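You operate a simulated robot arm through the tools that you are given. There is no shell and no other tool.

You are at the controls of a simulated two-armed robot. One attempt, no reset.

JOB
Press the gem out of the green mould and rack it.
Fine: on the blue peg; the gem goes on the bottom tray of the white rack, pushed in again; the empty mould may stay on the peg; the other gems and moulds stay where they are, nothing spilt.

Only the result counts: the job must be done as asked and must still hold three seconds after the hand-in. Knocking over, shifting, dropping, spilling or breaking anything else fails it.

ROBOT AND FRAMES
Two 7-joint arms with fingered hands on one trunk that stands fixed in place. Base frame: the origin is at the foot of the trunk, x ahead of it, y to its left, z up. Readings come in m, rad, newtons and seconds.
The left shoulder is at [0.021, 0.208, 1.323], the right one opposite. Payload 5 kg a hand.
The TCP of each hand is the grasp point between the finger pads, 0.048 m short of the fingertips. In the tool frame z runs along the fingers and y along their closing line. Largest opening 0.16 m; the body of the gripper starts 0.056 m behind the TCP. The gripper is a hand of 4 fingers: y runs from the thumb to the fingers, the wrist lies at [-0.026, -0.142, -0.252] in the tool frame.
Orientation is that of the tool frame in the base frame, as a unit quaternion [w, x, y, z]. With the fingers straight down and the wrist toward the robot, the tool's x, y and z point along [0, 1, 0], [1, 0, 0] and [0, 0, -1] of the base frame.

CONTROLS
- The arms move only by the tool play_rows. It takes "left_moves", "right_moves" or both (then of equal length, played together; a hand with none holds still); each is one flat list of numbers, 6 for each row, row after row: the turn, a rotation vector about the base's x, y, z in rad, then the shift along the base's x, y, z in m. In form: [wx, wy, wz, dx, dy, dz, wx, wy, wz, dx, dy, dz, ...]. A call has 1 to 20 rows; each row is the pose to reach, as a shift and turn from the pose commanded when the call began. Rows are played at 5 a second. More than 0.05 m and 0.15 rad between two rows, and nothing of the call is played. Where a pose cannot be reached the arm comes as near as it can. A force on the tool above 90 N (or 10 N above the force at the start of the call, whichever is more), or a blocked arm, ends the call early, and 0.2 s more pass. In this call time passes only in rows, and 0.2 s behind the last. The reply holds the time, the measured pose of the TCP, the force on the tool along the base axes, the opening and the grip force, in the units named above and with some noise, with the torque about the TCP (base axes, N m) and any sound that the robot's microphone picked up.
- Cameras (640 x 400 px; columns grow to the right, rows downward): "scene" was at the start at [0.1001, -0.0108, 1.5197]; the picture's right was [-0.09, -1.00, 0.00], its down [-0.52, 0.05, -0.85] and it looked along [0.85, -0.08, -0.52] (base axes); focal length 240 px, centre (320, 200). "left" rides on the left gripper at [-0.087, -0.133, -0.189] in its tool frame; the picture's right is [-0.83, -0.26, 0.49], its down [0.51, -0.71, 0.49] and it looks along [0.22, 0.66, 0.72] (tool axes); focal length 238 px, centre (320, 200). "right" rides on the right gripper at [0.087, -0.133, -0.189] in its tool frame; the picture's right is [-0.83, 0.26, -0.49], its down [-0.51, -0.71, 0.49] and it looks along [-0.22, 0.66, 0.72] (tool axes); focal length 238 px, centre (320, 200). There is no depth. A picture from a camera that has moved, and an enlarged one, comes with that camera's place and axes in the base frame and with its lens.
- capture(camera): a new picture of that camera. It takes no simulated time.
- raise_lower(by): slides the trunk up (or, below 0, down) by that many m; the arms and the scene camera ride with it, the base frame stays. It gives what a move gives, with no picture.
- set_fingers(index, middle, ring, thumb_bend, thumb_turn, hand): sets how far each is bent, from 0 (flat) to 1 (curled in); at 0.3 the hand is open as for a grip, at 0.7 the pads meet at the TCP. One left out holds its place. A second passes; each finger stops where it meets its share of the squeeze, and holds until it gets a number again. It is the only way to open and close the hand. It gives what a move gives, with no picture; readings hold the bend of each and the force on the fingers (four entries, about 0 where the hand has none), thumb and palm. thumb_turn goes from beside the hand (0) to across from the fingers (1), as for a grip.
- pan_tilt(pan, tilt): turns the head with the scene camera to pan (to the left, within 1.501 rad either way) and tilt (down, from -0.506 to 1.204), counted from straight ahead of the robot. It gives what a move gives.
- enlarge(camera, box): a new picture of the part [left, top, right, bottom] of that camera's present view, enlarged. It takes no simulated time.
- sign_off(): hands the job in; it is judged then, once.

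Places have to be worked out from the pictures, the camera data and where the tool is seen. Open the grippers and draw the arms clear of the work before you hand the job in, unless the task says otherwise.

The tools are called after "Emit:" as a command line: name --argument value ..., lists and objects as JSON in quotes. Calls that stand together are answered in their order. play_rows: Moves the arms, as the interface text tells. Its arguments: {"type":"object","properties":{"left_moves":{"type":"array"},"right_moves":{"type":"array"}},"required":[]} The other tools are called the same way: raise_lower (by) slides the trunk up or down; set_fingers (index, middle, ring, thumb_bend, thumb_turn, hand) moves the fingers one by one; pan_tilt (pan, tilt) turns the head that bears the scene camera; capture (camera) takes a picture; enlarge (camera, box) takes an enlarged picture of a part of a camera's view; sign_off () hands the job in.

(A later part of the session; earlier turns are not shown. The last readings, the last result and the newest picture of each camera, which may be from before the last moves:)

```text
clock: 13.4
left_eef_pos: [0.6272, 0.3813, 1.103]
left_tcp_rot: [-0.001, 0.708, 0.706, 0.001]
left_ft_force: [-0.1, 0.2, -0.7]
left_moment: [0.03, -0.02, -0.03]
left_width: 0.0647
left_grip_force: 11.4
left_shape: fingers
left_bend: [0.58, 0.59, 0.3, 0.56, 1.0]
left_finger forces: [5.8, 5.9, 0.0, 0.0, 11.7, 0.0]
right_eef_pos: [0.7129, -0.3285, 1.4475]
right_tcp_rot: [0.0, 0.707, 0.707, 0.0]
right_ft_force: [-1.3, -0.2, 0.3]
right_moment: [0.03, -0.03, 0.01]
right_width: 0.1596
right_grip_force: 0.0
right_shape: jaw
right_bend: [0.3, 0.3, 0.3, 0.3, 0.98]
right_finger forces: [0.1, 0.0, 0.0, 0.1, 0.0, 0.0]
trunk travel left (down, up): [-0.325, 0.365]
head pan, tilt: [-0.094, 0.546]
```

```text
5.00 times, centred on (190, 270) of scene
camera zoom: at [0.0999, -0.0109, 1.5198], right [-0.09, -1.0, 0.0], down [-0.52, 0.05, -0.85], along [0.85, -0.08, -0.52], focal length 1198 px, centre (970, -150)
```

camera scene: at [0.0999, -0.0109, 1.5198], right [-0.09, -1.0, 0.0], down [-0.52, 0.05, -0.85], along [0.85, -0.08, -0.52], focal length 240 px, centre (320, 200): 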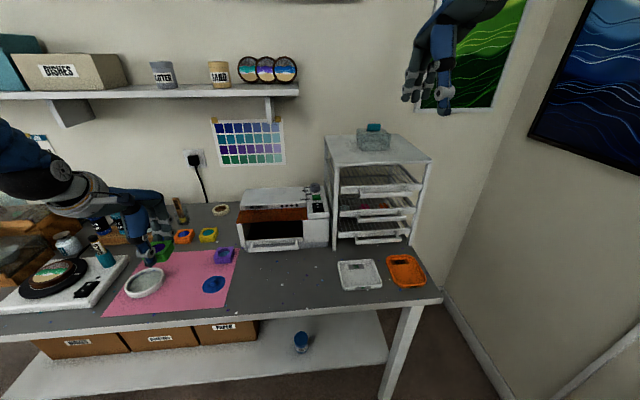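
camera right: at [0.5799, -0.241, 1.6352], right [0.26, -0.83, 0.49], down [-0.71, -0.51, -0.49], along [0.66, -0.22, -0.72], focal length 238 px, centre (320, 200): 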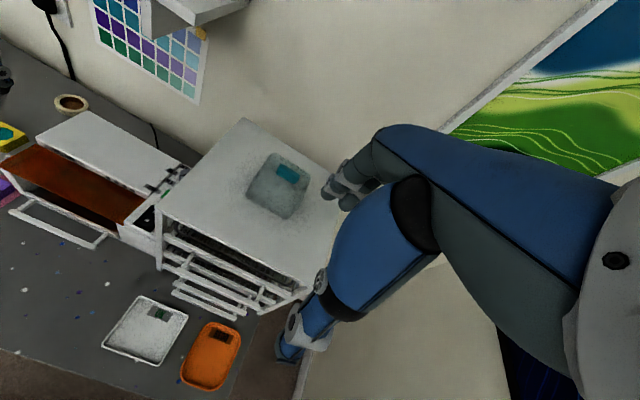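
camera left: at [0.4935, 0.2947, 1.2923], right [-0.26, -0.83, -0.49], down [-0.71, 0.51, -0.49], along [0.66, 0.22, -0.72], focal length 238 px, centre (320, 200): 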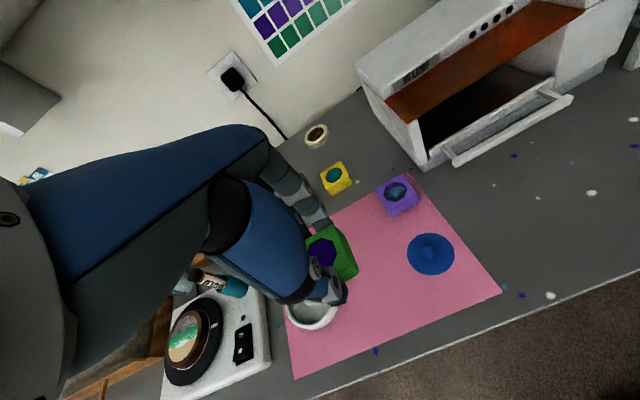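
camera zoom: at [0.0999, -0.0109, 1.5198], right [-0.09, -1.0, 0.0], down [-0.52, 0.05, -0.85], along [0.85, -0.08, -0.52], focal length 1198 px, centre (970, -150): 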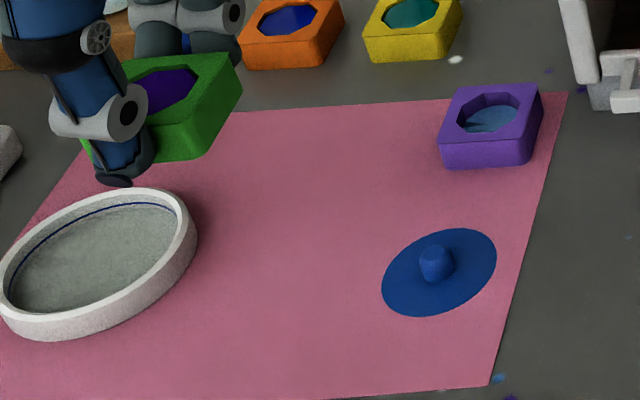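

The left view gives the peg centre at about (0.633, 0.2765), top z ≈ 0.924, and the mould's centre about (0, +0.004) from the TCP. I move over the peg, stopping with the mould's underside a few centimetres above it.

Emit:
play_rows --left_moves '[0, 0, 0, 0.002, -0.025, 0, 0, 0, 0, 0.004, -0.055, 0, 0, 0, 0, 0.006, -0.085, 0, 0, 0, 0, 0.006, -0.105, -0.01, 0, 0, 0, 0.006, -0.109, -0.035, 0, 0, 0, 0.006, -0.109, -0.06, 0, 0, 0, 0.006, -0.109, -0.075]'

Emit:
enlarge --camera "left" --box '[260, 180, 420, 320]'

Emit:
enlarge --camera "scene" --box '[170, 200, 260, 310]'

```text
clock: 15.0
left_eef_pos: [0.632, 0.2745, 1.0268]
left_tcp_rot: [0.0, 0.707, 0.707, 0.001]
left_ft_force: [0.9, 0.5, -1.3]
left_moment: [-0.03, 0.06, -0.02]
left_width: 0.0648
left_grip_force: 11.4
left_shape: fingers
left_bend: [0.58, 0.59, 0.3, 0.56, 1.0]
left_finger forces: [5.9, 5.9, 0.1, 0.0, 11.5, 0.0]
right_eef_pos: [0.7121, -0.3291, 1.4469]
right_tcp_rot: [0.001, 0.707, 0.707, 0.0]
right_ft_force: [-0.3, 0.5, 0.6]
right_moment: [-0.02, 0.05, -0.02]
right_width: 0.1593
right_grip_force: 0.0
right_shape: jaw
right_bend: [0.3, 0.3, 0.3, 0.3, 0.98]
right_finger forces: [0.0, 0.1, 0.0, 0.1, 0.0, 0.1]
trunk travel left (down, up): [-0.325, 0.365]
head pan, tilt: [-0.094, 0.546]
```

```text
2.86 times, centred on (340, 250) of left
camera zoom: at [0.4986, 0.1879, 1.2158], right [-0.26, -0.83, -0.49], down [-0.71, 0.51, -0.49], along [0.66, 0.22, -0.72], focal length 681 px, centre (263, 57)
```

zoom: 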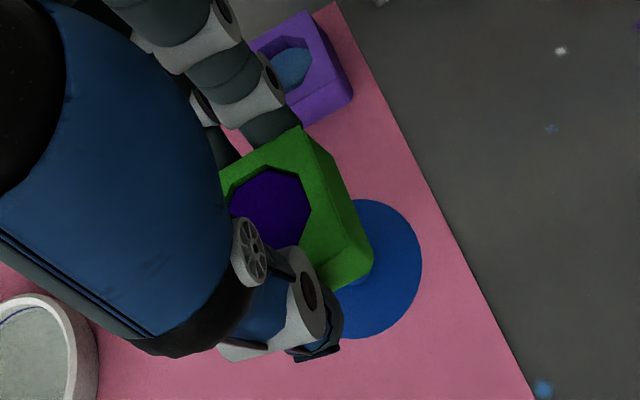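

```text
3.64 times, centred on (215, 255) of scene
camera zoom: at [0.1007, -0.0107, 1.5197], right [-0.09, -1.0, 0.0], down [-0.52, 0.05, -0.85], along [0.85, -0.08, -0.52], focal length 871 px, centre (702, 0)
```

zoom: 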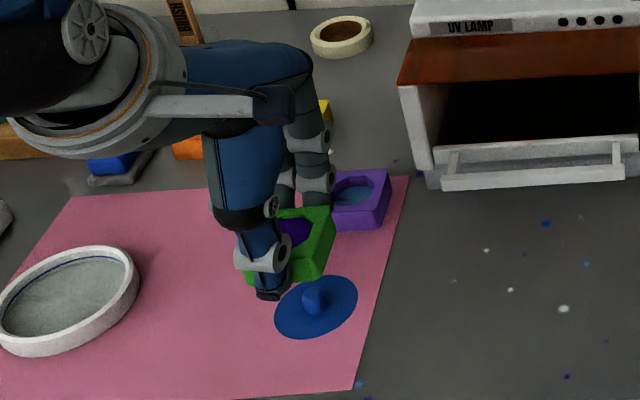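

The mould hovers next to the peg in the views, about 2–3 mm off by my estimate. I tuck ring in slightly to keep it clear of the purple mould and take sharper pictures for alignment.

Emit:
set_fingers --hand "left" --ring 0.4

Emit:
enlarge --camera "scene" --box '[190, 235, 240, 300]'

Emit:
enlarge --camera "left" --box '[300, 210, 380, 310]'

```text
clock: 16.0
left_eef_pos: [0.6303, 0.2749, 1.0264]
left_tcp_rot: [0.0, 0.707, 0.707, 0.0]
left_ft_force: [0.5, -1.3, -1.5]
left_moment: [0.02, -0.03, 0.04]
left_width: 0.0644
left_grip_force: 11.4
left_shape: fingers
left_bend: [0.58, 0.59, 0.4, 0.56, 1.0]
left_finger forces: [5.8, 5.8, 0.0, 0.0, 11.6, 0.0]
right_eef_pos: [0.7129, -0.3282, 1.4486]
right_tcp_rot: [0.0, 0.707, 0.708, 0.0]
right_ft_force: [0.1, -0.6, -0.8]
right_moment: [0.02, 0.01, 0.0]
right_width: 0.1596
right_grip_force: 0.2
right_shape: jaw
right_bend: [0.3, 0.3, 0.3, 0.3, 0.98]
right_finger forces: [0.1, 0.1, 0.0, 0.0, 0.0, 0.0]
trunk travel left (down, up): [-0.325, 0.365]
head pan, tilt: [-0.094, 0.546]
```

```text
6.15 times, centred on (215, 268) of scene
camera zoom: at [0.1003, -0.0108, 1.5197], right [-0.09, -1.0, 0.0], down [-0.52, 0.05, -0.85], along [0.85, -0.08, -0.52], focal length 1474 px, centre (966, -215)
```

zoom: 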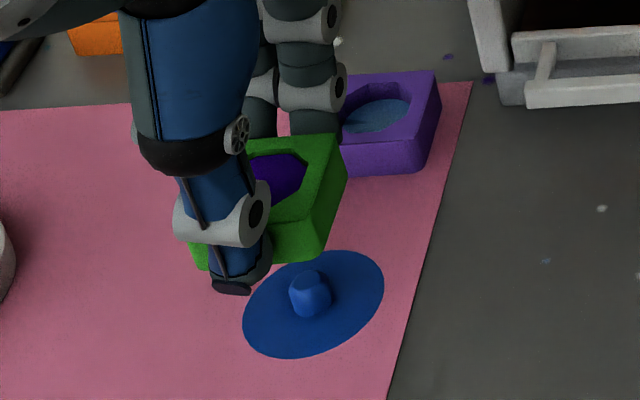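

```text
4.00 times, centred on (340, 260) of left
camera zoom: at [0.4981, 0.1879, 1.216], right [-0.26, -0.83, -0.49], down [-0.71, 0.51, -0.49], along [0.66, 0.22, -0.72], focal length 953 px, centre (240, -40)
```

zoom: 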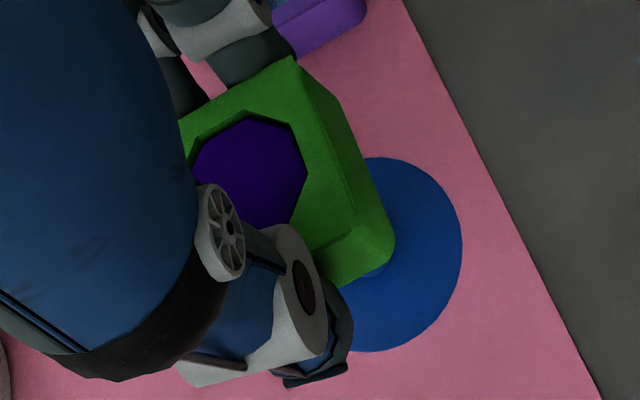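

Both cameras agree the mould must shift about +2.5 mm in x and −3 mm in y to be centred on the peg. I make that shift and come down to about 1 cm above the peg's top.

Emit:
play_rows --left_moves '[0, 0, 0, 0.0025, -0.0028, 0, 0, 0, 0, 0.0025, -0.0028, -0.015, 0, 0, 0, 0.0025, -0.0028, -0.03, 0, 0, 0, 0.0025, -0.0028, -0.035]'

Emit:
enlarge --camera "scene" --box '[190, 235, 240, 300]'

Emit:
enlarge --camera "left" --box '[300, 210, 380, 310]'

```text
clock: 17.0
left_eef_pos: [0.6354, 0.2703, 0.991]
left_tcp_rot: [-0.001, 0.707, 0.707, 0.0]
left_ft_force: [0.0, -0.1, 0.0]
left_moment: [0.0, 0.01, -0.01]
left_width: 0.0649
left_grip_force: 11.6
left_shape: fingers
left_bend: [0.58, 0.59, 0.4, 0.56, 1.0]
left_finger forces: [5.7, 5.7, 0.0, 0.1, 11.7, 0.0]
right_eef_pos: [0.7128, -0.3301, 1.446]
right_tcp_rot: [0.001, 0.707, 0.707, 0.0]
right_ft_force: [0.4, 0.6, -0.3]
right_moment: [-0.04, -0.02, 0.02]
right_width: 0.1595
right_grip_force: 0.1
right_shape: jaw
right_bend: [0.3, 0.3, 0.3, 0.3, 0.98]
right_finger forces: [0.1, 0.0, 0.0, 0.0, 0.1, 0.0]
trunk travel left (down, up): [-0.325, 0.365]
head pan, tilt: [-0.094, 0.546]
```

```text
6.15 times, centred on (215, 268) of scene
camera zoom: at [0.1001, -0.0107, 1.5198], right [-0.09, -1.0, 0.0], down [-0.52, 0.05, -0.85], along [0.85, -0.08, -0.52], focal length 1474 px, centre (966, -215)
```

zoom: 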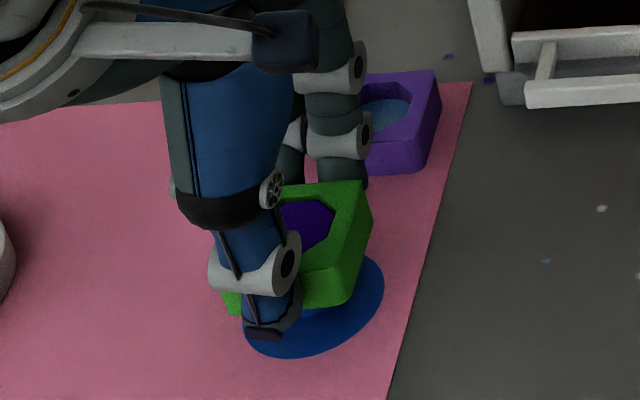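

```text
4.00 times, centred on (340, 260) of left
camera zoom: at [0.5009, 0.1836, 1.1805], right [-0.26, -0.83, -0.49], down [-0.71, 0.51, -0.49], along [0.66, 0.22, -0.72], focal length 953 px, centre (240, -40)
```

zoom: 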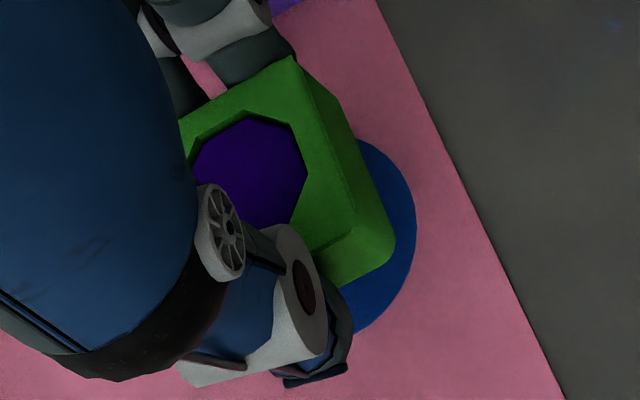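

Alignment now looks within about 1 mm (mould centre near (0.634, 0.273)). I lower in small steps to feel for the peg.

Emit:
play_rows --left_moves '[0, 0, 0, 0, 0.001, -0.005, 0, 0, 0, 0, 0.001, -0.009, 0, 0, 0, 0, 0.001, -0.012]'

```text
clock: 17.8
left_eef_pos: [0.6349, 0.272, 0.9793]
left_tcp_rot: [0.0, 0.707, 0.707, -0.001]
left_ft_force: [0.4, -0.5, -0.3]
left_moment: [0.0, 0.0, -0.01]
left_width: 0.0645
left_grip_force: 12.0
left_shape: fingers
left_bend: [0.58, 0.59, 0.4, 0.56, 1.0]
left_finger forces: [5.8, 5.8, 0.0, 0.0, 11.5, 0.0]
right_eef_pos: [0.7115, -0.3295, 1.4477]
right_tcp_rot: [0.0, 0.707, 0.707, 0.0]
right_ft_force: [-0.7, -0.9, -0.7]
right_moment: [-0.01, 0.02, 0.04]
right_width: 0.1595
right_grip_force: 0.0
right_shape: jaw
right_bend: [0.3, 0.3, 0.3, 0.3, 0.98]
right_finger forces: [0.0, 0.0, 0.0, 0.1, 0.1, 0.0]
trunk travel left (down, up): [-0.325, 0.365]
head pan, tilt: [-0.094, 0.546]
```

No contact yet with the underside at about z = 0.922. I go on down in 3–4 mm steps.

Emit:
play_rows --left_moves '[0, 0, 0, 0, 0, -0.003, 0, 0, 0, 0, 0, -0.006]'

```text
clock: 18.4
left_eef_pos: [0.6345, 0.273, 0.9751]
left_tcp_rot: [0.0, 0.708, 0.707, 0.0]
left_ft_force: [0.7, 0.5, -0.2]
left_moment: [0.0, -0.01, -0.04]
left_width: 0.0649
left_grip_force: 11.4
left_shape: fingers
left_bend: [0.58, 0.59, 0.4, 0.56, 1.0]
left_finger forces: [5.8, 5.8, 0.1, 0.1, 11.6, 0.0]
right_eef_pos: [0.7119, -0.3287, 1.4464]
right_tcp_rot: [0.0, 0.707, 0.707, 0.0]
right_ft_force: [-0.2, -0.3, -0.6]
right_moment: [-0.01, 0.0, -0.02]
right_width: 0.1595
right_grip_force: 0.1
right_shape: jaw
right_bend: [0.3, 0.3, 0.3, 0.3, 0.98]
right_finger forces: [0.0, 0.0, 0.0, 0.0, 0.0, 0.1]
trunk travel left (down, up): [-0.325, 0.365]
head pan, tilt: [-0.094, 0.546]
```

The force is still about zero at TCP z = 0.975. I continue and look at both views.

Emit:
play_rows --left_moves '[0, 0, 0, 0, 0, -0.003, 0, 0, 0, 0, 0, -0.006]'

Emit:
enlarge --camera "scene" --box '[190, 235, 240, 300]'

Emit:
enlarge --camera "left" --box '[300, 210, 380, 310]'

```text
clock: 19.0
left_eef_pos: [0.6347, 0.2716, 0.9717]
left_tcp_rot: [0.001, 0.706, 0.708, 0.001]
left_ft_force: [1.9, -0.2, 6.8]
left_moment: [0.03, -0.09, 0.0]
left_width: 0.0645
left_grip_force: 12.6
left_shape: fingers
left_bend: [0.58, 0.59, 0.4, 0.56, 1.0]
left_finger forces: [6.4, 6.7, 0.0, 0.0, 11.8, 0.1]
right_eef_pos: [0.7115, -0.3287, 1.4474]
right_tcp_rot: [0.0, 0.707, 0.708, 0.0]
right_ft_force: [-0.4, 0.6, 0.1]
right_moment: [0.03, 0.01, 0.01]
right_width: 0.1597
right_grip_force: 0.0
right_shape: jaw
right_bend: [0.3, 0.3, 0.3, 0.3, 0.98]
right_finger forces: [0.0, 0.0, 0.0, 0.0, 0.1, 0.1]
trunk travel left (down, up): [-0.325, 0.365]
head pan, tilt: [-0.094, 0.546]
```

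```text
6.15 times, centred on (215, 268) of scene
camera zoom: at [0.0995, -0.0111, 1.5199], right [-0.09, -1.0, 0.0], down [-0.52, 0.05, -0.85], along [0.85, -0.08, -0.52], focal length 1474 px, centre (966, -215)
```

zoom: 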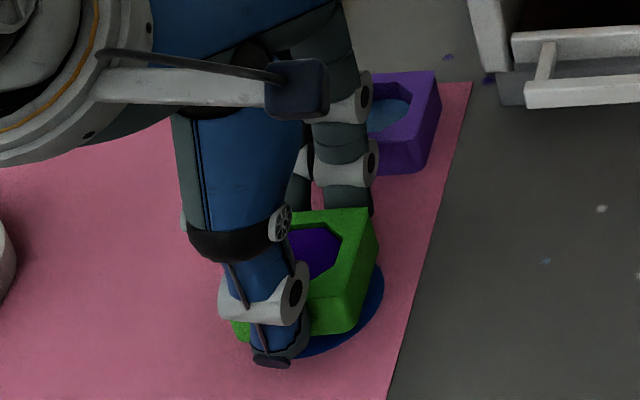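

```text
4.00 times, centred on (340, 260) of left
camera zoom: at [0.5015, 0.1849, 1.1593], right [-0.26, -0.83, -0.49], down [-0.71, 0.51, -0.49], along [0.66, 0.22, -0.72], focal length 953 px, centre (240, -40)
```

zoom: 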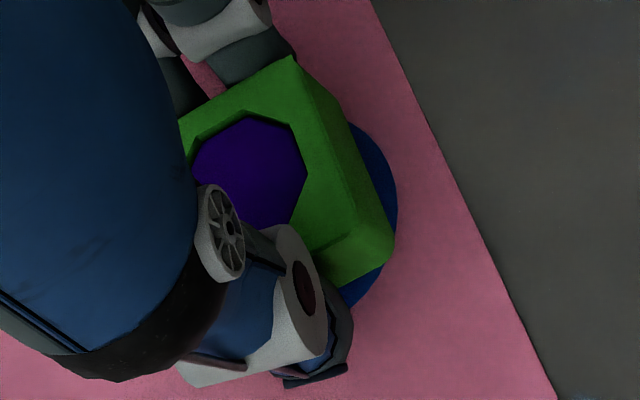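

Contact now: about 7 N upward near the centre, with the underside roughly 1 cm below the peg's top, so the peg is in the mould's hole and on the gem. I press on in small steps watching force and sound.

Emit:
play_rows --left_moves '[0, 0, 0, 0, 0, -0.003, 0, 0, 0, 0, 0, -0.006]'

Emit:
enlarge --camera "scene" --box '[190, 235, 240, 300]'

Emit:
enlarge --camera "left" --box '[300, 210, 380, 310]'

```text
clock: 19.6
left_eef_pos: [0.6348, 0.2712, 0.9639]
left_tcp_rot: [0.0, 0.707, 0.707, 0.001]
left_ft_force: [5.9, 0.0, 4.1]
left_moment: [0.07, -0.4, -0.03]
left_width: 0.0646
left_grip_force: 12.6
left_shape: fingers
left_bend: [0.58, 0.59, 0.4, 0.57, 1.0]
left_finger forces: [7.9, 7.9, 0.1, 0.0, 10.1, 0.0]
right_eef_pos: [0.7115, -0.3288, 1.4471]
right_tcp_rot: [0.0, 0.707, 0.707, 0.0]
right_ft_force: [-0.5, 0.5, 0.3]
right_moment: [-0.05, 0.01, 0.01]
right_width: 0.1597
right_grip_force: 0.0
right_shape: jaw
right_bend: [0.3, 0.3, 0.3, 0.3, 0.98]
right_finger forces: [0.1, 0.0, 0.0, 0.0, 0.0, 0.1]
trunk travel left (down, up): [-0.325, 0.365]
head pan, tilt: [-0.094, 0.546]
```

```text
6.15 times, centred on (215, 268) of scene
camera zoom: at [0.1004, -0.0109, 1.5197], right [-0.09, -1.0, 0.0], down [-0.52, 0.05, -0.85], along [0.85, -0.08, -0.52], focal length 1474 px, centre (966, -215)
```

zoom: 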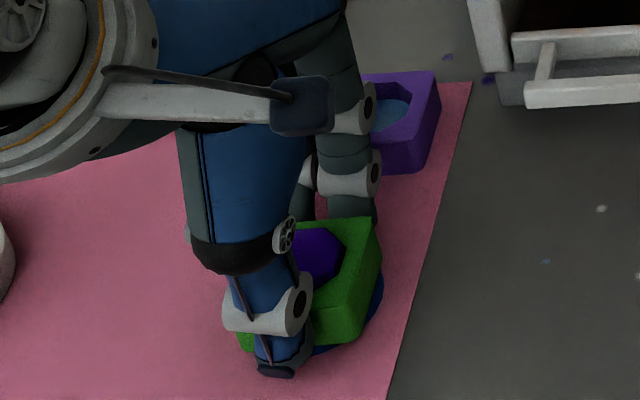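

```text
4.00 times, centred on (340, 260) of left
camera zoom: at [0.5012, 0.1845, 1.1522], right [-0.26, -0.83, -0.49], down [-0.71, 0.51, -0.49], along [0.66, 0.22, -0.72], focal length 953 px, centre (240, -40)
```

zoom: 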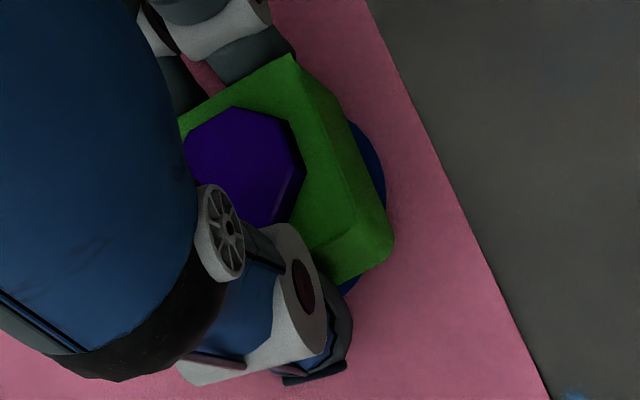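

The gem has begun to rise out of the mould, and a 6 N side force shows the mould should ease about 1 mm in +x. I do that while pressing the last millimetres down to the disc.

Emit:
play_rows --left_moves '[0, 0, 0, 0.0012, 0, 0, 0, 0, 0, 0.0015, 0, -0.003, 0, 0, 0, 0.0015, 0, -0.006]'

Emit:
enlarge --camera "scene" --box '[190, 235, 240, 300]'

Emit:
enlarge --camera "left" --box '[300, 210, 380, 310]'

```text
clock: 20.4
left_eef_pos: [0.6353, 0.2713, 0.9576]
left_tcp_rot: [0.0, 0.707, 0.707, -0.001]
left_ft_force: [3.9, -2.3, 5.1]
left_moment: [-0.02, -0.22, -0.02]
left_width: 0.0646
left_grip_force: 13.3
left_shape: fingers
left_bend: [0.58, 0.59, 0.4, 0.57, 1.0]
left_finger forces: [7.0, 7.6, 0.1, 0.0, 11.4, 0.1]
right_eef_pos: [0.7118, -0.3295, 1.4482]
right_tcp_rot: [0.0, 0.707, 0.707, 0.0]
right_ft_force: [0.1, 0.4, -0.2]
right_moment: [0.04, -0.03, 0.02]
right_width: 0.1595
right_grip_force: 0.0
right_shape: jaw
right_bend: [0.3, 0.3, 0.3, 0.3, 0.98]
right_finger forces: [0.1, 0.0, 0.0, 0.1, 0.0, 0.0]
trunk travel left (down, up): [-0.325, 0.365]
head pan, tilt: [-0.094, 0.546]
```

```text
6.15 times, centred on (215, 268) of scene
camera zoom: at [0.0999, -0.0113, 1.5198], right [-0.09, -1.0, 0.0], down [-0.52, 0.05, -0.85], along [0.85, -0.08, -0.52], focal length 1474 px, centre (966, -215)
```

zoom: 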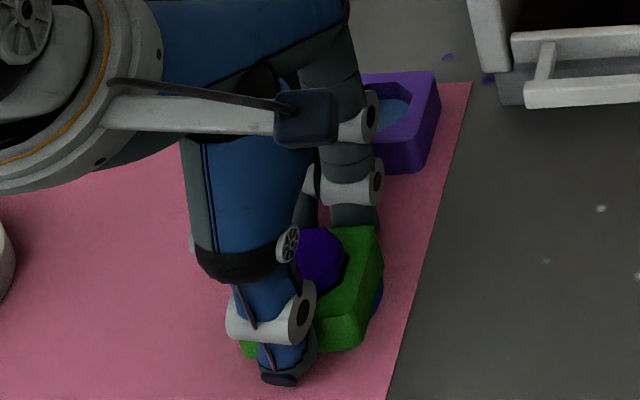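

```text
4.00 times, centred on (340, 260) of left
camera zoom: at [0.5017, 0.1846, 1.146], right [-0.26, -0.83, -0.49], down [-0.71, 0.51, -0.49], along [0.66, 0.22, -0.72], focal length 953 px, centre (240, -40)
```

zoom: 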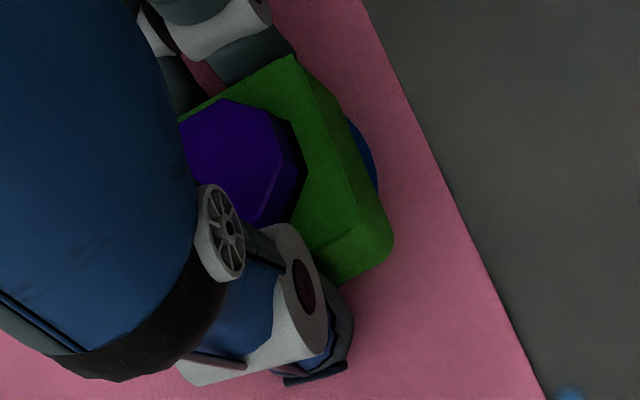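

The gem stands up further out of the mould and the force is only 5 N, so the mould has not bottomed yet. I press a little more until the force climbs.

Emit:
play_rows --left_moves '[0, 0, 0, 0.0005, 0.0003, -0.003, 0, 0, 0, 0.0005, 0.0003, -0.005]'

Emit:
enlarge --camera "scene" --box '[190, 235, 240, 300]'

Emit:
enlarge --camera "left" --box '[300, 210, 380, 310]'

```text
clock: 21.0
left_eef_pos: [0.6351, 0.2713, 0.9557]
left_tcp_rot: [0.002, 0.707, 0.707, 0.003]
left_ft_force: [0.3, -0.5, 33.4]
left_moment: [0.11, 0.01, -0.03]
left_width: 0.0644
left_grip_force: 15.8
left_shape: fingers
left_bend: [0.59, 0.59, 0.4, 0.57, 1.0]
left_finger forces: [6.4, 10.8, 0.0, 0.0, 14.9, 0.0]
right_eef_pos: [0.7111, -0.33, 1.4479]
right_tcp_rot: [0.001, 0.707, 0.707, 0.001]
right_ft_force: [0.6, -0.1, -0.2]
right_moment: [-0.01, 0.0, 0.01]
right_width: 0.1595
right_grip_force: 0.0
right_shape: jaw
right_bend: [0.3, 0.3, 0.3, 0.3, 0.98]
right_finger forces: [0.0, 0.0, 0.0, 0.1, 0.0, 0.1]
trunk travel left (down, up): [-0.325, 0.365]
head pan, tilt: [-0.094, 0.546]
```

```text
6.15 times, centred on (215, 268) of scene
camera zoom: at [0.0981, -0.0118, 1.5202], right [-0.09, -1.0, 0.0], down [-0.52, 0.05, -0.86], along [0.85, -0.08, -0.52], focal length 1474 px, centre (966, -215)
```

zoom: 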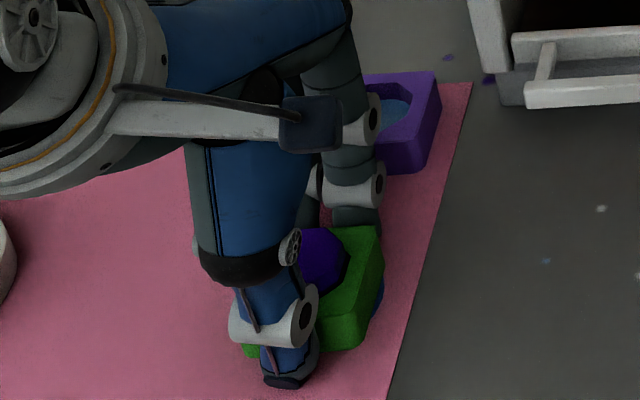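

```text
4.00 times, centred on (340, 260) of left
camera zoom: at [0.502, 0.1843, 1.1426], right [-0.26, -0.83, -0.49], down [-0.71, 0.51, -0.49], along [0.66, 0.22, -0.72], focal length 953 px, centre (240, -40)
```

zoom: 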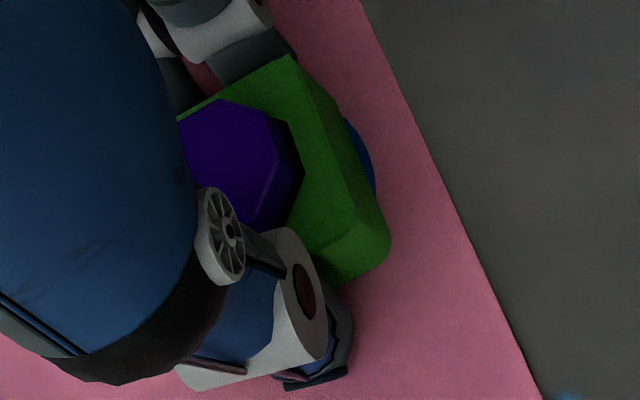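

The mould is seated on the disc (33 N) and the gem stands proud of it. I relieve the press by a few millimetres before letting go.

Emit:
play_rows --left_moves '[0, 0, 0, 0, 0, 0.0035]'

Emit:
set_fingers --hand "left" --index 0.53 --middle 0.53 --thumb_bend 0.5

Emit:
enlarge --camera "left" --box '[260, 180, 400, 320]'

Emit:
enlarge --camera "scene" --box '[190, 235, 240, 300]'

```text
clock: 21.4
left_eef_pos: [0.6366, 0.2705, 0.9562]
left_tcp_rot: [0.0, 0.707, 0.707, 0.0]
left_ft_force: [5.2, 0.2, 12.7]
left_moment: [0.11, -0.43, -0.05]
left_width: 0.0647
left_grip_force: 13.3
left_shape: fingers
left_bend: [0.58, 0.59, 0.4, 0.57, 1.0]
left_finger forces: [7.7, 8.8, 0.1, 0.1, 11.0, 0.0]
right_eef_pos: [0.7122, -0.3277, 1.4479]
right_tcp_rot: [0.0, 0.707, 0.707, 0.0]
right_ft_force: [-0.1, -0.6, 0.5]
right_moment: [-0.02, 0.03, 0.0]
right_width: 0.1595
right_grip_force: 0.1
right_shape: jaw
right_bend: [0.3, 0.3, 0.3, 0.3, 0.98]
right_finger forces: [0.0, 0.0, 0.0, 0.0, 0.1, 0.0]
trunk travel left (down, up): [-0.325, 0.365]
head pan, tilt: [-0.094, 0.546]
```

```text
clock: 22.4
left_eef_pos: [0.6346, 0.2707, 0.9547]
left_tcp_rot: [0.0, 0.708, 0.707, 0.0]
left_ft_force: [-0.8, -0.6, 2.4]
left_moment: [0.04, -0.05, -0.02]
left_width: 0.0843
left_grip_force: 0.2
left_shape: fingers
left_bend: [0.53, 0.54, 0.4, 0.5, 1.0]
left_finger forces: [0.0, 2.2, 0.0, 0.0, 0.0, 0.0]
right_eef_pos: [0.7127, -0.3291, 1.4472]
right_tcp_rot: [0.001, 0.708, 0.707, 0.0]
right_ft_force: [0.3, 0.1, -0.8]
right_moment: [0.0, -0.02, 0.0]
right_width: 0.1594
right_grip_force: 0.1
right_shape: jaw
right_bend: [0.3, 0.3, 0.3, 0.3, 0.98]
right_finger forces: [0.1, 0.0, 0.1, 0.0, 0.0, 0.2]
trunk travel left (down, up): [-0.325, 0.365]
head pan, tilt: [-0.094, 0.546]
```

```text
2.86 times, centred on (330, 250) of left
camera zoom: at [0.5024, 0.1847, 1.1444], right [-0.26, -0.83, -0.49], down [-0.71, 0.51, -0.49], along [0.66, 0.22, -0.72], focal length 681 px, centre (291, 57)
```

zoom: 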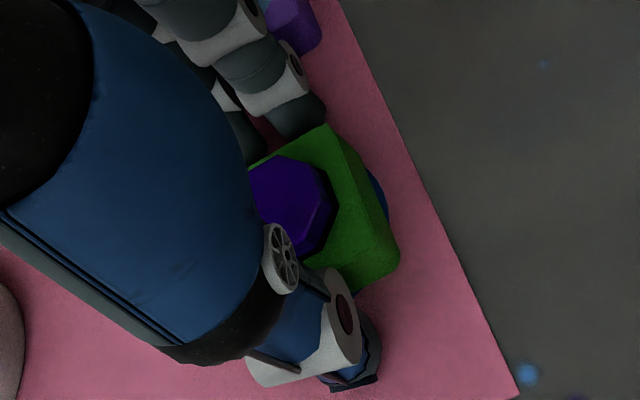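

```text
6.15 times, centred on (215, 268) of scene
camera zoom: at [0.1, -0.0109, 1.5197], right [-0.09, -1.0, 0.0], down [-0.52, 0.05, -0.85], along [0.85, -0.08, -0.52], focal length 1474 px, centre (966, -215)
```

zoom: 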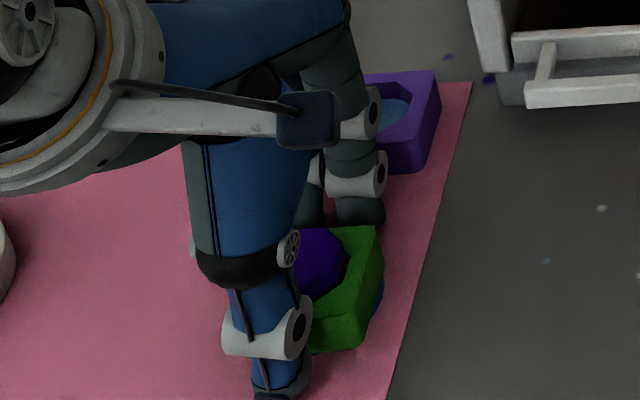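

The mould stays on the peg with the gem standing out of it, and the digits are clear. I lift the hand straight up to look at it.

Emit:
play_rows --left_moves '[0, 0, 0, 0, 0, 0.01, 0, 0, 0, 0, 0, 0.025, 0, 0, 0, 0, 0, 0.045, 0, 0, 0, 0, 0, 0.07, 0, 0, 0, 0, 0, 0.1]'

Emit:
enlarge --camera "left" --box '[260, 180, 400, 320]'

Emit:
enlarge --camera "scene" --box '[190, 225, 250, 300]'

```text
clock: 23.6
left_eef_pos: [0.6351, 0.2716, 1.0572]
left_tcp_rot: [-0.001, 0.707, 0.707, 0.0]
left_ft_force: [-1.4, -0.5, 0.2]
left_moment: [0.04, -0.11, 0.05]
left_width: 0.0845
left_grip_force: 0.1
left_shape: fingers
left_bend: [0.53, 0.53, 0.4, 0.5, 1.0]
left_finger forces: [0.0, 0.1, 0.0, 0.0, 0.0, 0.0]
right_eef_pos: [0.7123, -0.3297, 1.4482]
right_tcp_rot: [0.001, 0.707, 0.707, 0.001]
right_ft_force: [-0.6, -0.2, 0.0]
right_moment: [0.08, -0.09, 0.02]
right_width: 0.1597
right_grip_force: 0.0
right_shape: jaw
right_bend: [0.3, 0.3, 0.3, 0.3, 0.98]
right_finger forces: [0.1, 0.0, 0.0, 0.0, 0.0, 0.0]
trunk travel left (down, up): [-0.325, 0.365]
head pan, tilt: [-0.094, 0.546]
```

```text
2.86 times, centred on (330, 250) of left
camera zoom: at [0.5014, 0.1861, 1.2458], right [-0.26, -0.83, -0.49], down [-0.71, 0.51, -0.49], along [0.66, 0.22, -0.72], focal length 681 px, centre (291, 57)
```

zoom: 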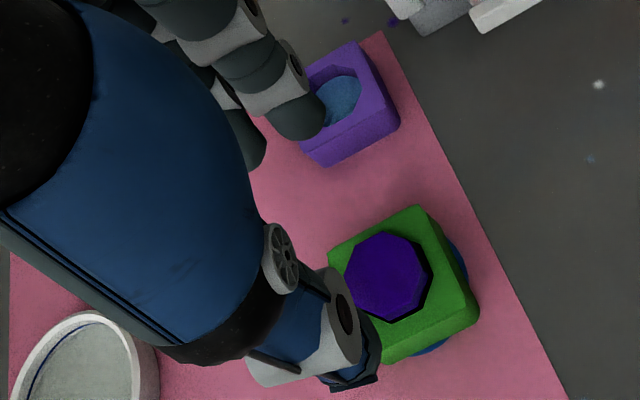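

```text
5.33 times, centred on (220, 262) of scene
camera zoom: at [0.0989, -0.0112, 1.5199], right [-0.09, -1.0, 0.0], down [-0.52, 0.05, -0.85], along [0.85, -0.08, -0.52], focal length 1277 px, centre (853, -133)
```

zoom: 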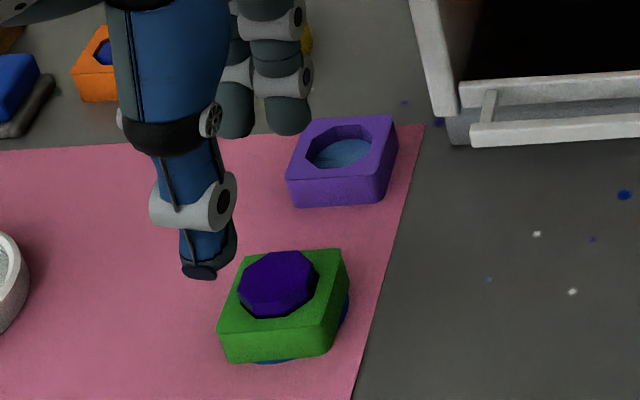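

The gem stands proud on the mould, free to be picked from above. Before picking it, the bottom tray has to be drawn out, so I study the handles with the right and scene cameras.

Emit:
enlarge --camera "right" --box '[150, 220, 320, 330]'

Emit:
enlarge --camera "scene" --box '[330, 200, 420, 250]'

Emit:
enlarge --camera "scene" --box '[330, 230, 440, 310]'

```text
3.64 times, centred on (235, 275) of right
camera zoom: at [0.5782, -0.2414, 1.636], right [0.26, -0.83, 0.49], down [-0.71, -0.51, -0.49], along [0.66, -0.22, -0.72], focal length 867 px, centre (629, -73)
```

zoom: 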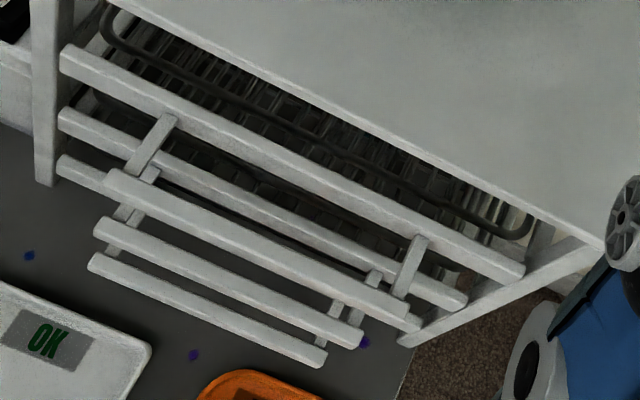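

```text
7.11 times, centred on (375, 225) of scene
camera zoom: at [0.0989, -0.0112, 1.5199], right [-0.09, -1.0, 0.0], down [-0.52, 0.05, -0.85], along [0.85, -0.08, -0.52], focal length 1703 px, centre (-71, 22)
```

zoom: 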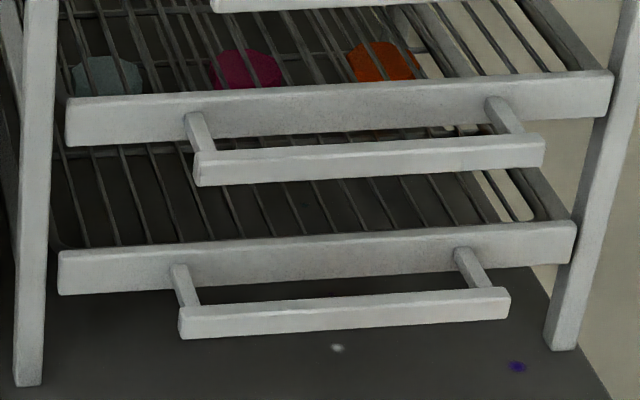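

```text
5.00 times, centred on (385, 270) of scene
camera zoom: at [0.0989, -0.0112, 1.5199], right [-0.09, -1.0, 0.0], down [-0.52, 0.05, -0.85], along [0.85, -0.08, -0.52], focal length 1198 px, centre (-5, -150)
```

zoom: 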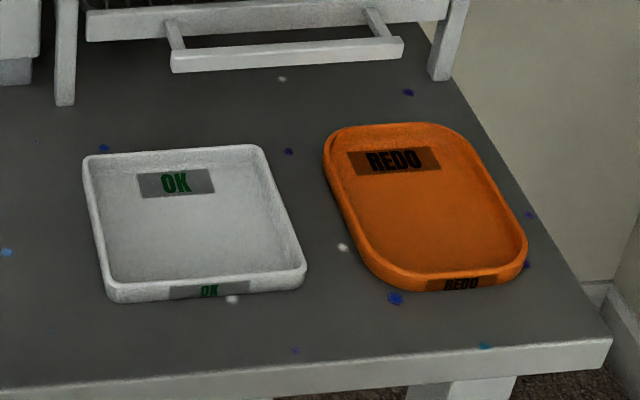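

Triangulating, the bottom bar runs y −0.188 to −0.345 at x ≈ 0.70, z 0.972–0.990, with a 32 mm gap to the tray panel and the middle bar 72 mm above it. Hooking it needs a pitched right hand whose wrist stays well back, so I raise the trunk a little to give the arm room; both hands are clear of things.

Emit:
raise_lower --by 0.12

Emit:
play_rows --right_moves '[0, 0, 0.13, -0.01, 0.005, -0.02, 0, 0, 0.26, -0.02, 0.01, -0.045, 0, 0, 0.39, -0.03, 0.02, -0.07, 0, 0, 0.52, -0.04, 0.03, -0.095, 0, 0, 0.65, -0.05, 0.04, -0.12, 0, 0, 0.78, -0.06, 0.05, -0.145, 0, 0, 0.91, -0.07, 0.06, -0.17, 0, 0, 1.04, -0.08, 0.07, -0.195, 0, 0, 1.17, -0.09, 0.08, -0.22, 0, 0, 1.3, -0.1, 0.08, -0.24, 0, 0, 1.4, -0.11, 0.08, -0.25]'

Emit:
capture --camera "scene"

```text
clock: 25.1
left_eef_pos: [0.636, 0.273, 1.1756]
left_tcp_rot: [0.0, 0.707, 0.707, 0.0]
left_ft_force: [0.5, 0.0, -1.0]
left_moment: [0.01, 0.04, 0.03]
left_width: 0.0845
left_grip_force: 0.0
left_shape: fingers
left_bend: [0.53, 0.53, 0.4, 0.5, 1.0]
left_finger forces: [0.0, 0.0, 0.0, 0.0, 0.0, 0.1]
right_eef_pos: [0.7127, -0.329, 1.5673]
right_tcp_rot: [0.001, 0.707, 0.707, 0.0]
right_ft_force: [0.3, 0.1, 0.4]
right_moment: [-0.05, -0.02, -0.02]
right_width: 0.1594
right_grip_force: 0.0
right_shape: jaw
right_bend: [0.3, 0.3, 0.3, 0.3, 0.98]
right_finger forces: [0.1, 0.0, 0.0, 0.0, 0.0, 0.0]
trunk travel left (down, up): [-0.445, 0.245]
head pan, tilt: [-0.094, 0.546]
```

```text
clock: 27.5
left_eef_pos: [0.6358, 0.273, 1.1767]
left_tcp_rot: [0.0, 0.707, 0.707, 0.0]
left_ft_force: [0.8, 0.2, 0.6]
left_moment: [0.02, -0.02, -0.01]
left_width: 0.0847
left_grip_force: 0.1
left_shape: fingers
left_bend: [0.53, 0.53, 0.4, 0.5, 1.0]
left_finger forces: [0.1, 0.0, 0.0, 0.1, 0.0, 0.0]
right_eef_pos: [0.6019, -0.2491, 1.3173]
right_tcp_rot: [0.001, 0.083, 0.997, 0.001]
right_ft_force: [-0.1, 0.4, 0.1]
right_moment: [-0.02, -0.03, 0.0]
right_width: 0.1597
right_grip_force: 0.1
right_shape: jaw
right_bend: [0.3, 0.3, 0.3, 0.3, 0.98]
right_finger forces: [0.0, 0.0, 0.0, 0.1, 0.1, 0.1]
trunk travel left (down, up): [-0.445, 0.245]
head pan, tilt: [-0.094, 0.546]
```

```text
taken
camera scene: at [0.1001, -0.0109, 1.6398], right [-0.09, -1.0, 0.0], down [-0.52, 0.05, -0.85], along [0.85, -0.08, -0.52], focal length 240 px, centre (320, 200)
```

scene: 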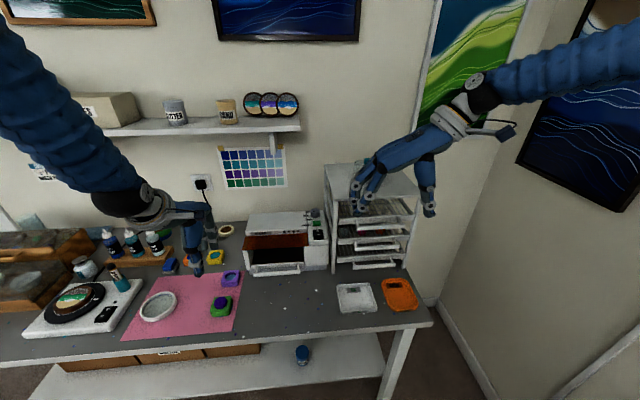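

Now the right hand shows its profile. I set a trial hook shape (fingers 0.4, thumb 0.7) and enlarge to learn the finger geometry.

Emit:
enlarge --camera "scene" --box '[330, 60, 530, 220]'

Emit:
set_fingers --hand "right" --index 0.45 --middle 0.45 --ring 0.45 --thumb_bend 0.72

Emit:
enlarge --camera "scene" --box '[330, 60, 530, 220]'

```text
2.50 times, centred on (430, 140) of scene
camera zoom: at [0.1001, -0.0109, 1.6398], right [-0.09, -1.0, 0.0], down [-0.52, 0.05, -0.85], along [0.85, -0.08, -0.52], focal length 599 px, centre (45, 350)
```

zoom: 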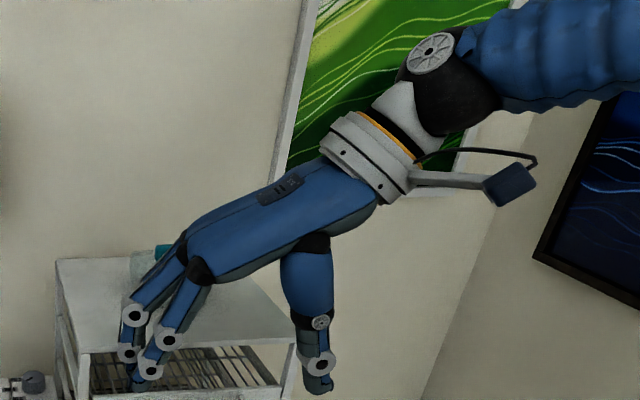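

```text
clock: 28.5
left_eef_pos: [0.6369, 0.2726, 1.1764]
left_tcp_rot: [0.001, 0.707, 0.707, 0.0]
left_ft_force: [0.5, 1.2, 0.7]
left_moment: [0.0, 0.02, 0.0]
left_width: 0.0846
left_grip_force: 0.1
left_shape: fingers
left_bend: [0.53, 0.53, 0.4, 0.5, 1.0]
left_finger forces: [0.0, 0.0, 0.0, 0.1, 0.0, 0.0]
right_eef_pos: [0.602, -0.2497, 1.3174]
right_tcp_rot: [0.0, 0.086, 0.996, 0.0]
right_ft_force: [-0.2, 0.2, -0.6]
right_moment: [-0.02, 0.02, 0.03]
right_width: 0.0568
right_grip_force: 0.1
right_shape: fingers
right_bend: [0.45, 0.45, 0.45, 0.72, 0.98]
right_finger forces: [0.0, 0.0, 0.1, 0.0, 0.1, 0.0]
trunk travel left (down, up): [-0.445, 0.245]
head pan, tilt: [-0.094, 0.546]
```

```text
2.50 times, centred on (430, 140) of scene
camera zoom: at [0.1002, -0.0109, 1.6397], right [-0.09, -1.0, 0.0], down [-0.52, 0.05, -0.85], along [0.85, -0.08, -0.52], focal length 599 px, centre (45, 350)
```

zoom: 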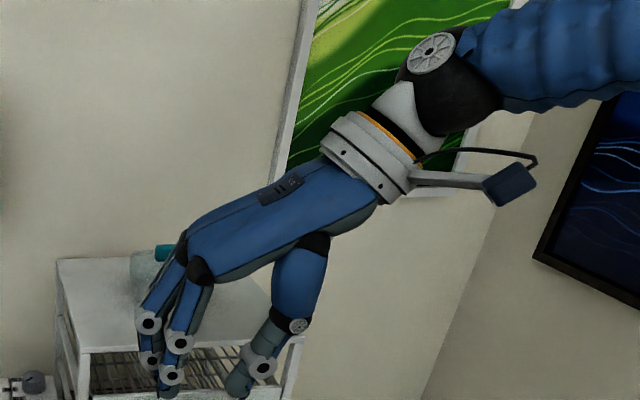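

The profile shows fairly straight fingers: at bend 0.3 the tip lies about (0.09, 0.035) in tool y, z with knuckles set back, so a tool pitch of about 15° at bend 0.3 slips between the two bars. I turn the right hand back to face the rack and go to a standby in front of the handle.

Emit:
set_fingers --hand "right" --index 0.3 --middle 0.3 --ring 0.3 --thumb_bend 0.5

Emit:
play_rows --right_moves '[0, 0, -0.13, -0.01, 0, 0, 0, 0, -0.26, -0.02, 0, 0, 0, 0, -0.39, -0.03, 0, 0, 0, 0, -0.52, -0.04, 0, 0, 0, 0, -0.65, -0.05, 0, 0, 0, 0, -0.78, -0.06, 0, 0, 0, 0, -0.91, -0.06, 0, -0.01, 0, 0, -1.04, -0.06, 0, -0.02, 0, 0, -1.17, -0.06, 0, -0.03, 0, 0, -1.3, -0.06, 0, -0.04, 0, 0, -1.4, -0.06, 0, -0.05]'

Emit:
play_rows --right_moves '[0, -0.09, 0, 0, 0, -0.03, 0, -0.18, 0, 0, 0, -0.06, 0, -0.262, 0, 0, 0, -0.09, 0, -0.262, 0, 0.01, 0, -0.13]'

Emit:
capture --camera "right"

Emit:
capture --camera "scene"

```text
clock: 29.5
left_eef_pos: [0.6366, 0.2717, 1.176]
left_tcp_rot: [0.0, 0.707, 0.707, 0.0]
left_ft_force: [-0.1, 0.1, 0.6]
left_moment: [0.01, 0.02, 0.05]
left_width: 0.0846
left_grip_force: 0.0
left_shape: fingers
left_bend: [0.53, 0.53, 0.4, 0.5, 1.0]
left_finger forces: [0.1, 0.0, 0.0, 0.0, 0.0, 0.1]
right_eef_pos: [0.6025, -0.2483, 1.3181]
right_tcp_rot: [0.0, 0.086, 0.996, -0.001]
right_ft_force: [-0.8, 0.9, 0.6]
right_moment: [-0.02, -0.01, -0.01]
right_width: 0.1306
right_grip_force: 0.1
right_shape: fingers
right_bend: [0.3, 0.3, 0.3, 0.5, 0.98]
right_finger forces: [0.0, 0.0, 0.1, 0.0, 0.0, 0.1]
trunk travel left (down, up): [-0.445, 0.245]
head pan, tilt: [-0.094, 0.546]
```

```text
clock: 31.9
left_eef_pos: [0.6367, 0.2733, 1.1756]
left_tcp_rot: [0.0, 0.707, 0.707, 0.0]
left_ft_force: [0.9, -0.4, 0.8]
left_moment: [-0.04, -0.01, 0.0]
left_width: 0.0843
left_grip_force: 0.1
left_shape: fingers
left_bend: [0.53, 0.53, 0.4, 0.5, 1.0]
left_finger forces: [0.1, 0.0, 0.0, 0.0, 0.0, 0.0]
right_eef_pos: [0.5419, -0.2463, 1.2674]
right_tcp_rot: [0.001, 0.708, 0.707, -0.001]
right_ft_force: [0.5, 0.3, 0.7]
right_moment: [-0.04, 0.02, 0.02]
right_width: 0.131
right_grip_force: 0.0
right_shape: fingers
right_bend: [0.3, 0.3, 0.3, 0.5, 0.98]
right_finger forces: [0.1, 0.0, 0.1, 0.0, 0.0, 0.1]
trunk travel left (down, up): [-0.445, 0.245]
head pan, tilt: [-0.094, 0.546]
```

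```text
clock: 32.9
left_eef_pos: [0.6368, 0.2728, 1.1764]
left_tcp_rot: [0.0, 0.707, 0.707, 0.0]
left_ft_force: [0.9, -0.4, -0.7]
left_moment: [0.04, 0.09, 0.01]
left_width: 0.0845
left_grip_force: 0.0
left_shape: fingers
left_bend: [0.53, 0.53, 0.4, 0.5, 1.0]
left_finger forces: [0.1, 0.1, 0.0, 0.0, 0.0, 0.0]
right_eef_pos: [0.5554, -0.2486, 1.137]
right_tcp_rot: [0.092, 0.7, 0.702, 0.094]
right_ft_force: [1.0, -0.8, -0.2]
right_moment: [0.03, 0.12, 0.06]
right_width: 0.1308
right_grip_force: 0.1
right_shape: fingers
right_bend: [0.3, 0.3, 0.3, 0.5, 0.98]
right_finger forces: [0.1, 0.1, 0.0, 0.0, 0.1, 0.1]
right hand out of reach, approached as far as the arm can: row 3
trunk travel left (down, up): [-0.445, 0.245]
head pan, tilt: [-0.094, 0.546]
```

```text
taken
camera right: at [0.3781, -0.1618, 1.2835], right [0.12, -0.84, 0.54], down [-0.56, -0.51, -0.66], along [0.82, -0.22, -0.53], focal length 238 px, centre (320, 200)
```

right: 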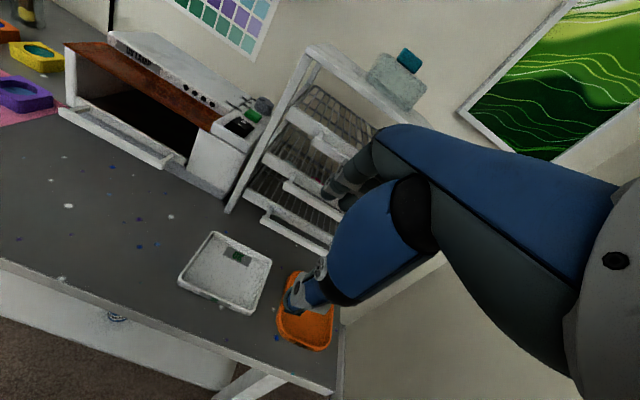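

```text
taken
camera scene: at [0.1022, -0.0117, 1.6396], right [-0.09, -1.0, 0.0], down [-0.52, 0.05, -0.85], along [0.85, -0.08, -0.52], focal length 240 px, centre (320, 200)
```

scene: 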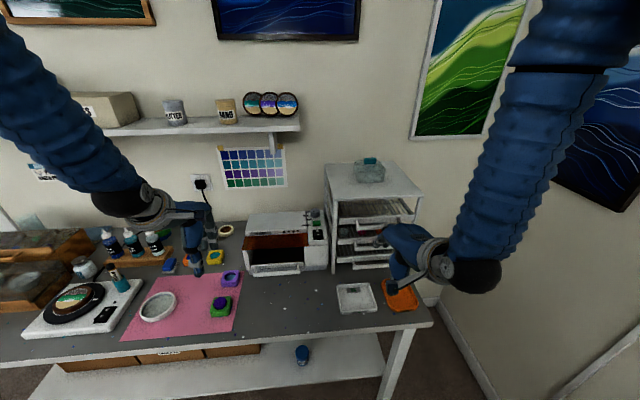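

The last pose was reached; only an intermediate row was too close to the body. I raise the trunk another 6 cm for slack and then look at the hand against the handle.

Emit:
raise_lower --by 0.06

Emit:
play_rows --right_moves '[0, 0, 0, 0.005, 0, -0.03, 0, 0, 0, 0.01, 0, -0.06, 0, 0, 0, 0.015, 0, -0.09, 0, 0, 0, 0.02, 0.001, -0.115, 0, 0, 0, 0.025, 0.002, -0.13]'

Emit:
enlarge --camera "right" --box '[220, 120, 420, 340]'

Emit:
enlarge --camera "scene" --box '[320, 190, 460, 320]'

```text
clock: 33.9
left_eef_pos: [0.6364, 0.2726, 1.2366]
left_tcp_rot: [-0.002, 0.707, 0.707, -0.001]
left_ft_force: [0.2, -1.1, 0.6]
left_moment: [0.01, 0.04, -0.01]
left_width: 0.0846
left_grip_force: 0.1
left_shape: fingers
left_bend: [0.53, 0.53, 0.4, 0.5, 1.0]
left_finger forces: [0.1, 0.0, 0.2, 0.0, 0.0, 0.0]
right_eef_pos: [0.5536, -0.2498, 1.1961]
right_tcp_rot: [0.092, 0.701, 0.701, 0.093]
right_ft_force: [0.7, 0.4, -0.8]
right_moment: [0.05, 0.02, 0.03]
right_width: 0.1308
right_grip_force: 0.0
right_shape: fingers
right_bend: [0.3, 0.3, 0.3, 0.5, 0.98]
right_finger forces: [0.1, 0.0, 0.0, 0.1, 0.1, 0.0]
trunk travel left (down, up): [-0.505, 0.185]
head pan, tilt: [-0.094, 0.546]
```

```text
clock: 35.1
left_eef_pos: [0.6358, 0.2746, 1.2357]
left_tcp_rot: [0.0, 0.708, 0.707, 0.0]
left_ft_force: [1.1, -0.3, 0.4]
left_moment: [-0.01, 0.01, 0.01]
left_width: 0.0847
left_grip_force: 0.1
left_shape: fingers
left_bend: [0.53, 0.53, 0.4, 0.5, 1.0]
left_finger forces: [0.0, 0.1, 0.1, 0.0, 0.0, 0.0]
right_eef_pos: [0.5788, -0.2482, 1.0682]
right_tcp_rot: [0.093, 0.701, 0.701, 0.093]
right_ft_force: [1.0, 0.3, 0.4]
right_moment: [-0.03, -0.01, 0.0]
right_width: 0.1309
right_grip_force: 0.1
right_shape: fingers
right_bend: [0.3, 0.3, 0.3, 0.5, 0.98]
right_finger forces: [0.0, 0.0, 0.0, 0.0, 0.0, 0.0]
trunk travel left (down, up): [-0.505, 0.185]
head pan, tilt: [-0.094, 0.546]
```

```text
1.82 times, centred on (320, 230) of right
camera zoom: at [0.4019, -0.161, 1.2145], right [0.12, -0.83, 0.54], down [-0.56, -0.51, -0.66], along [0.82, -0.22, -0.53], focal length 433 px, centre (320, 146)
```

zoom: 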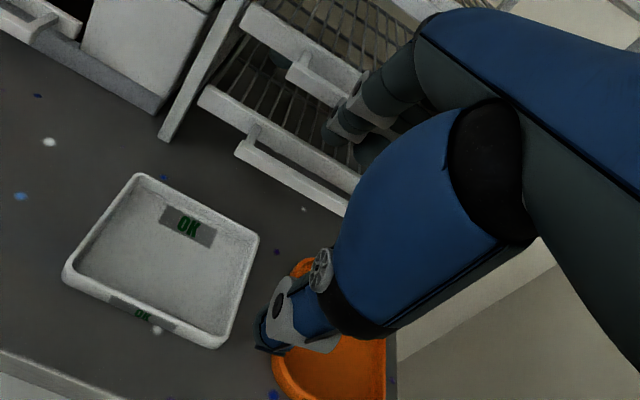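

```text
3.08 times, centred on (390, 255) of scene
camera zoom: at [0.1005, -0.0107, 1.6997], right [-0.09, -1.0, 0.0], down [-0.52, 0.05, -0.85], along [0.85, -0.08, -0.52], focal length 737 px, centre (105, 31)
```

zoom: 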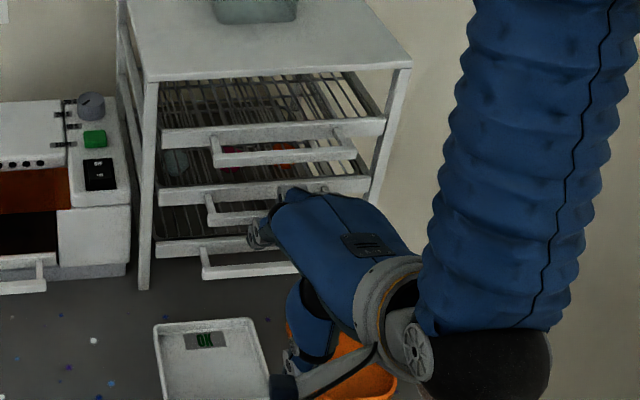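

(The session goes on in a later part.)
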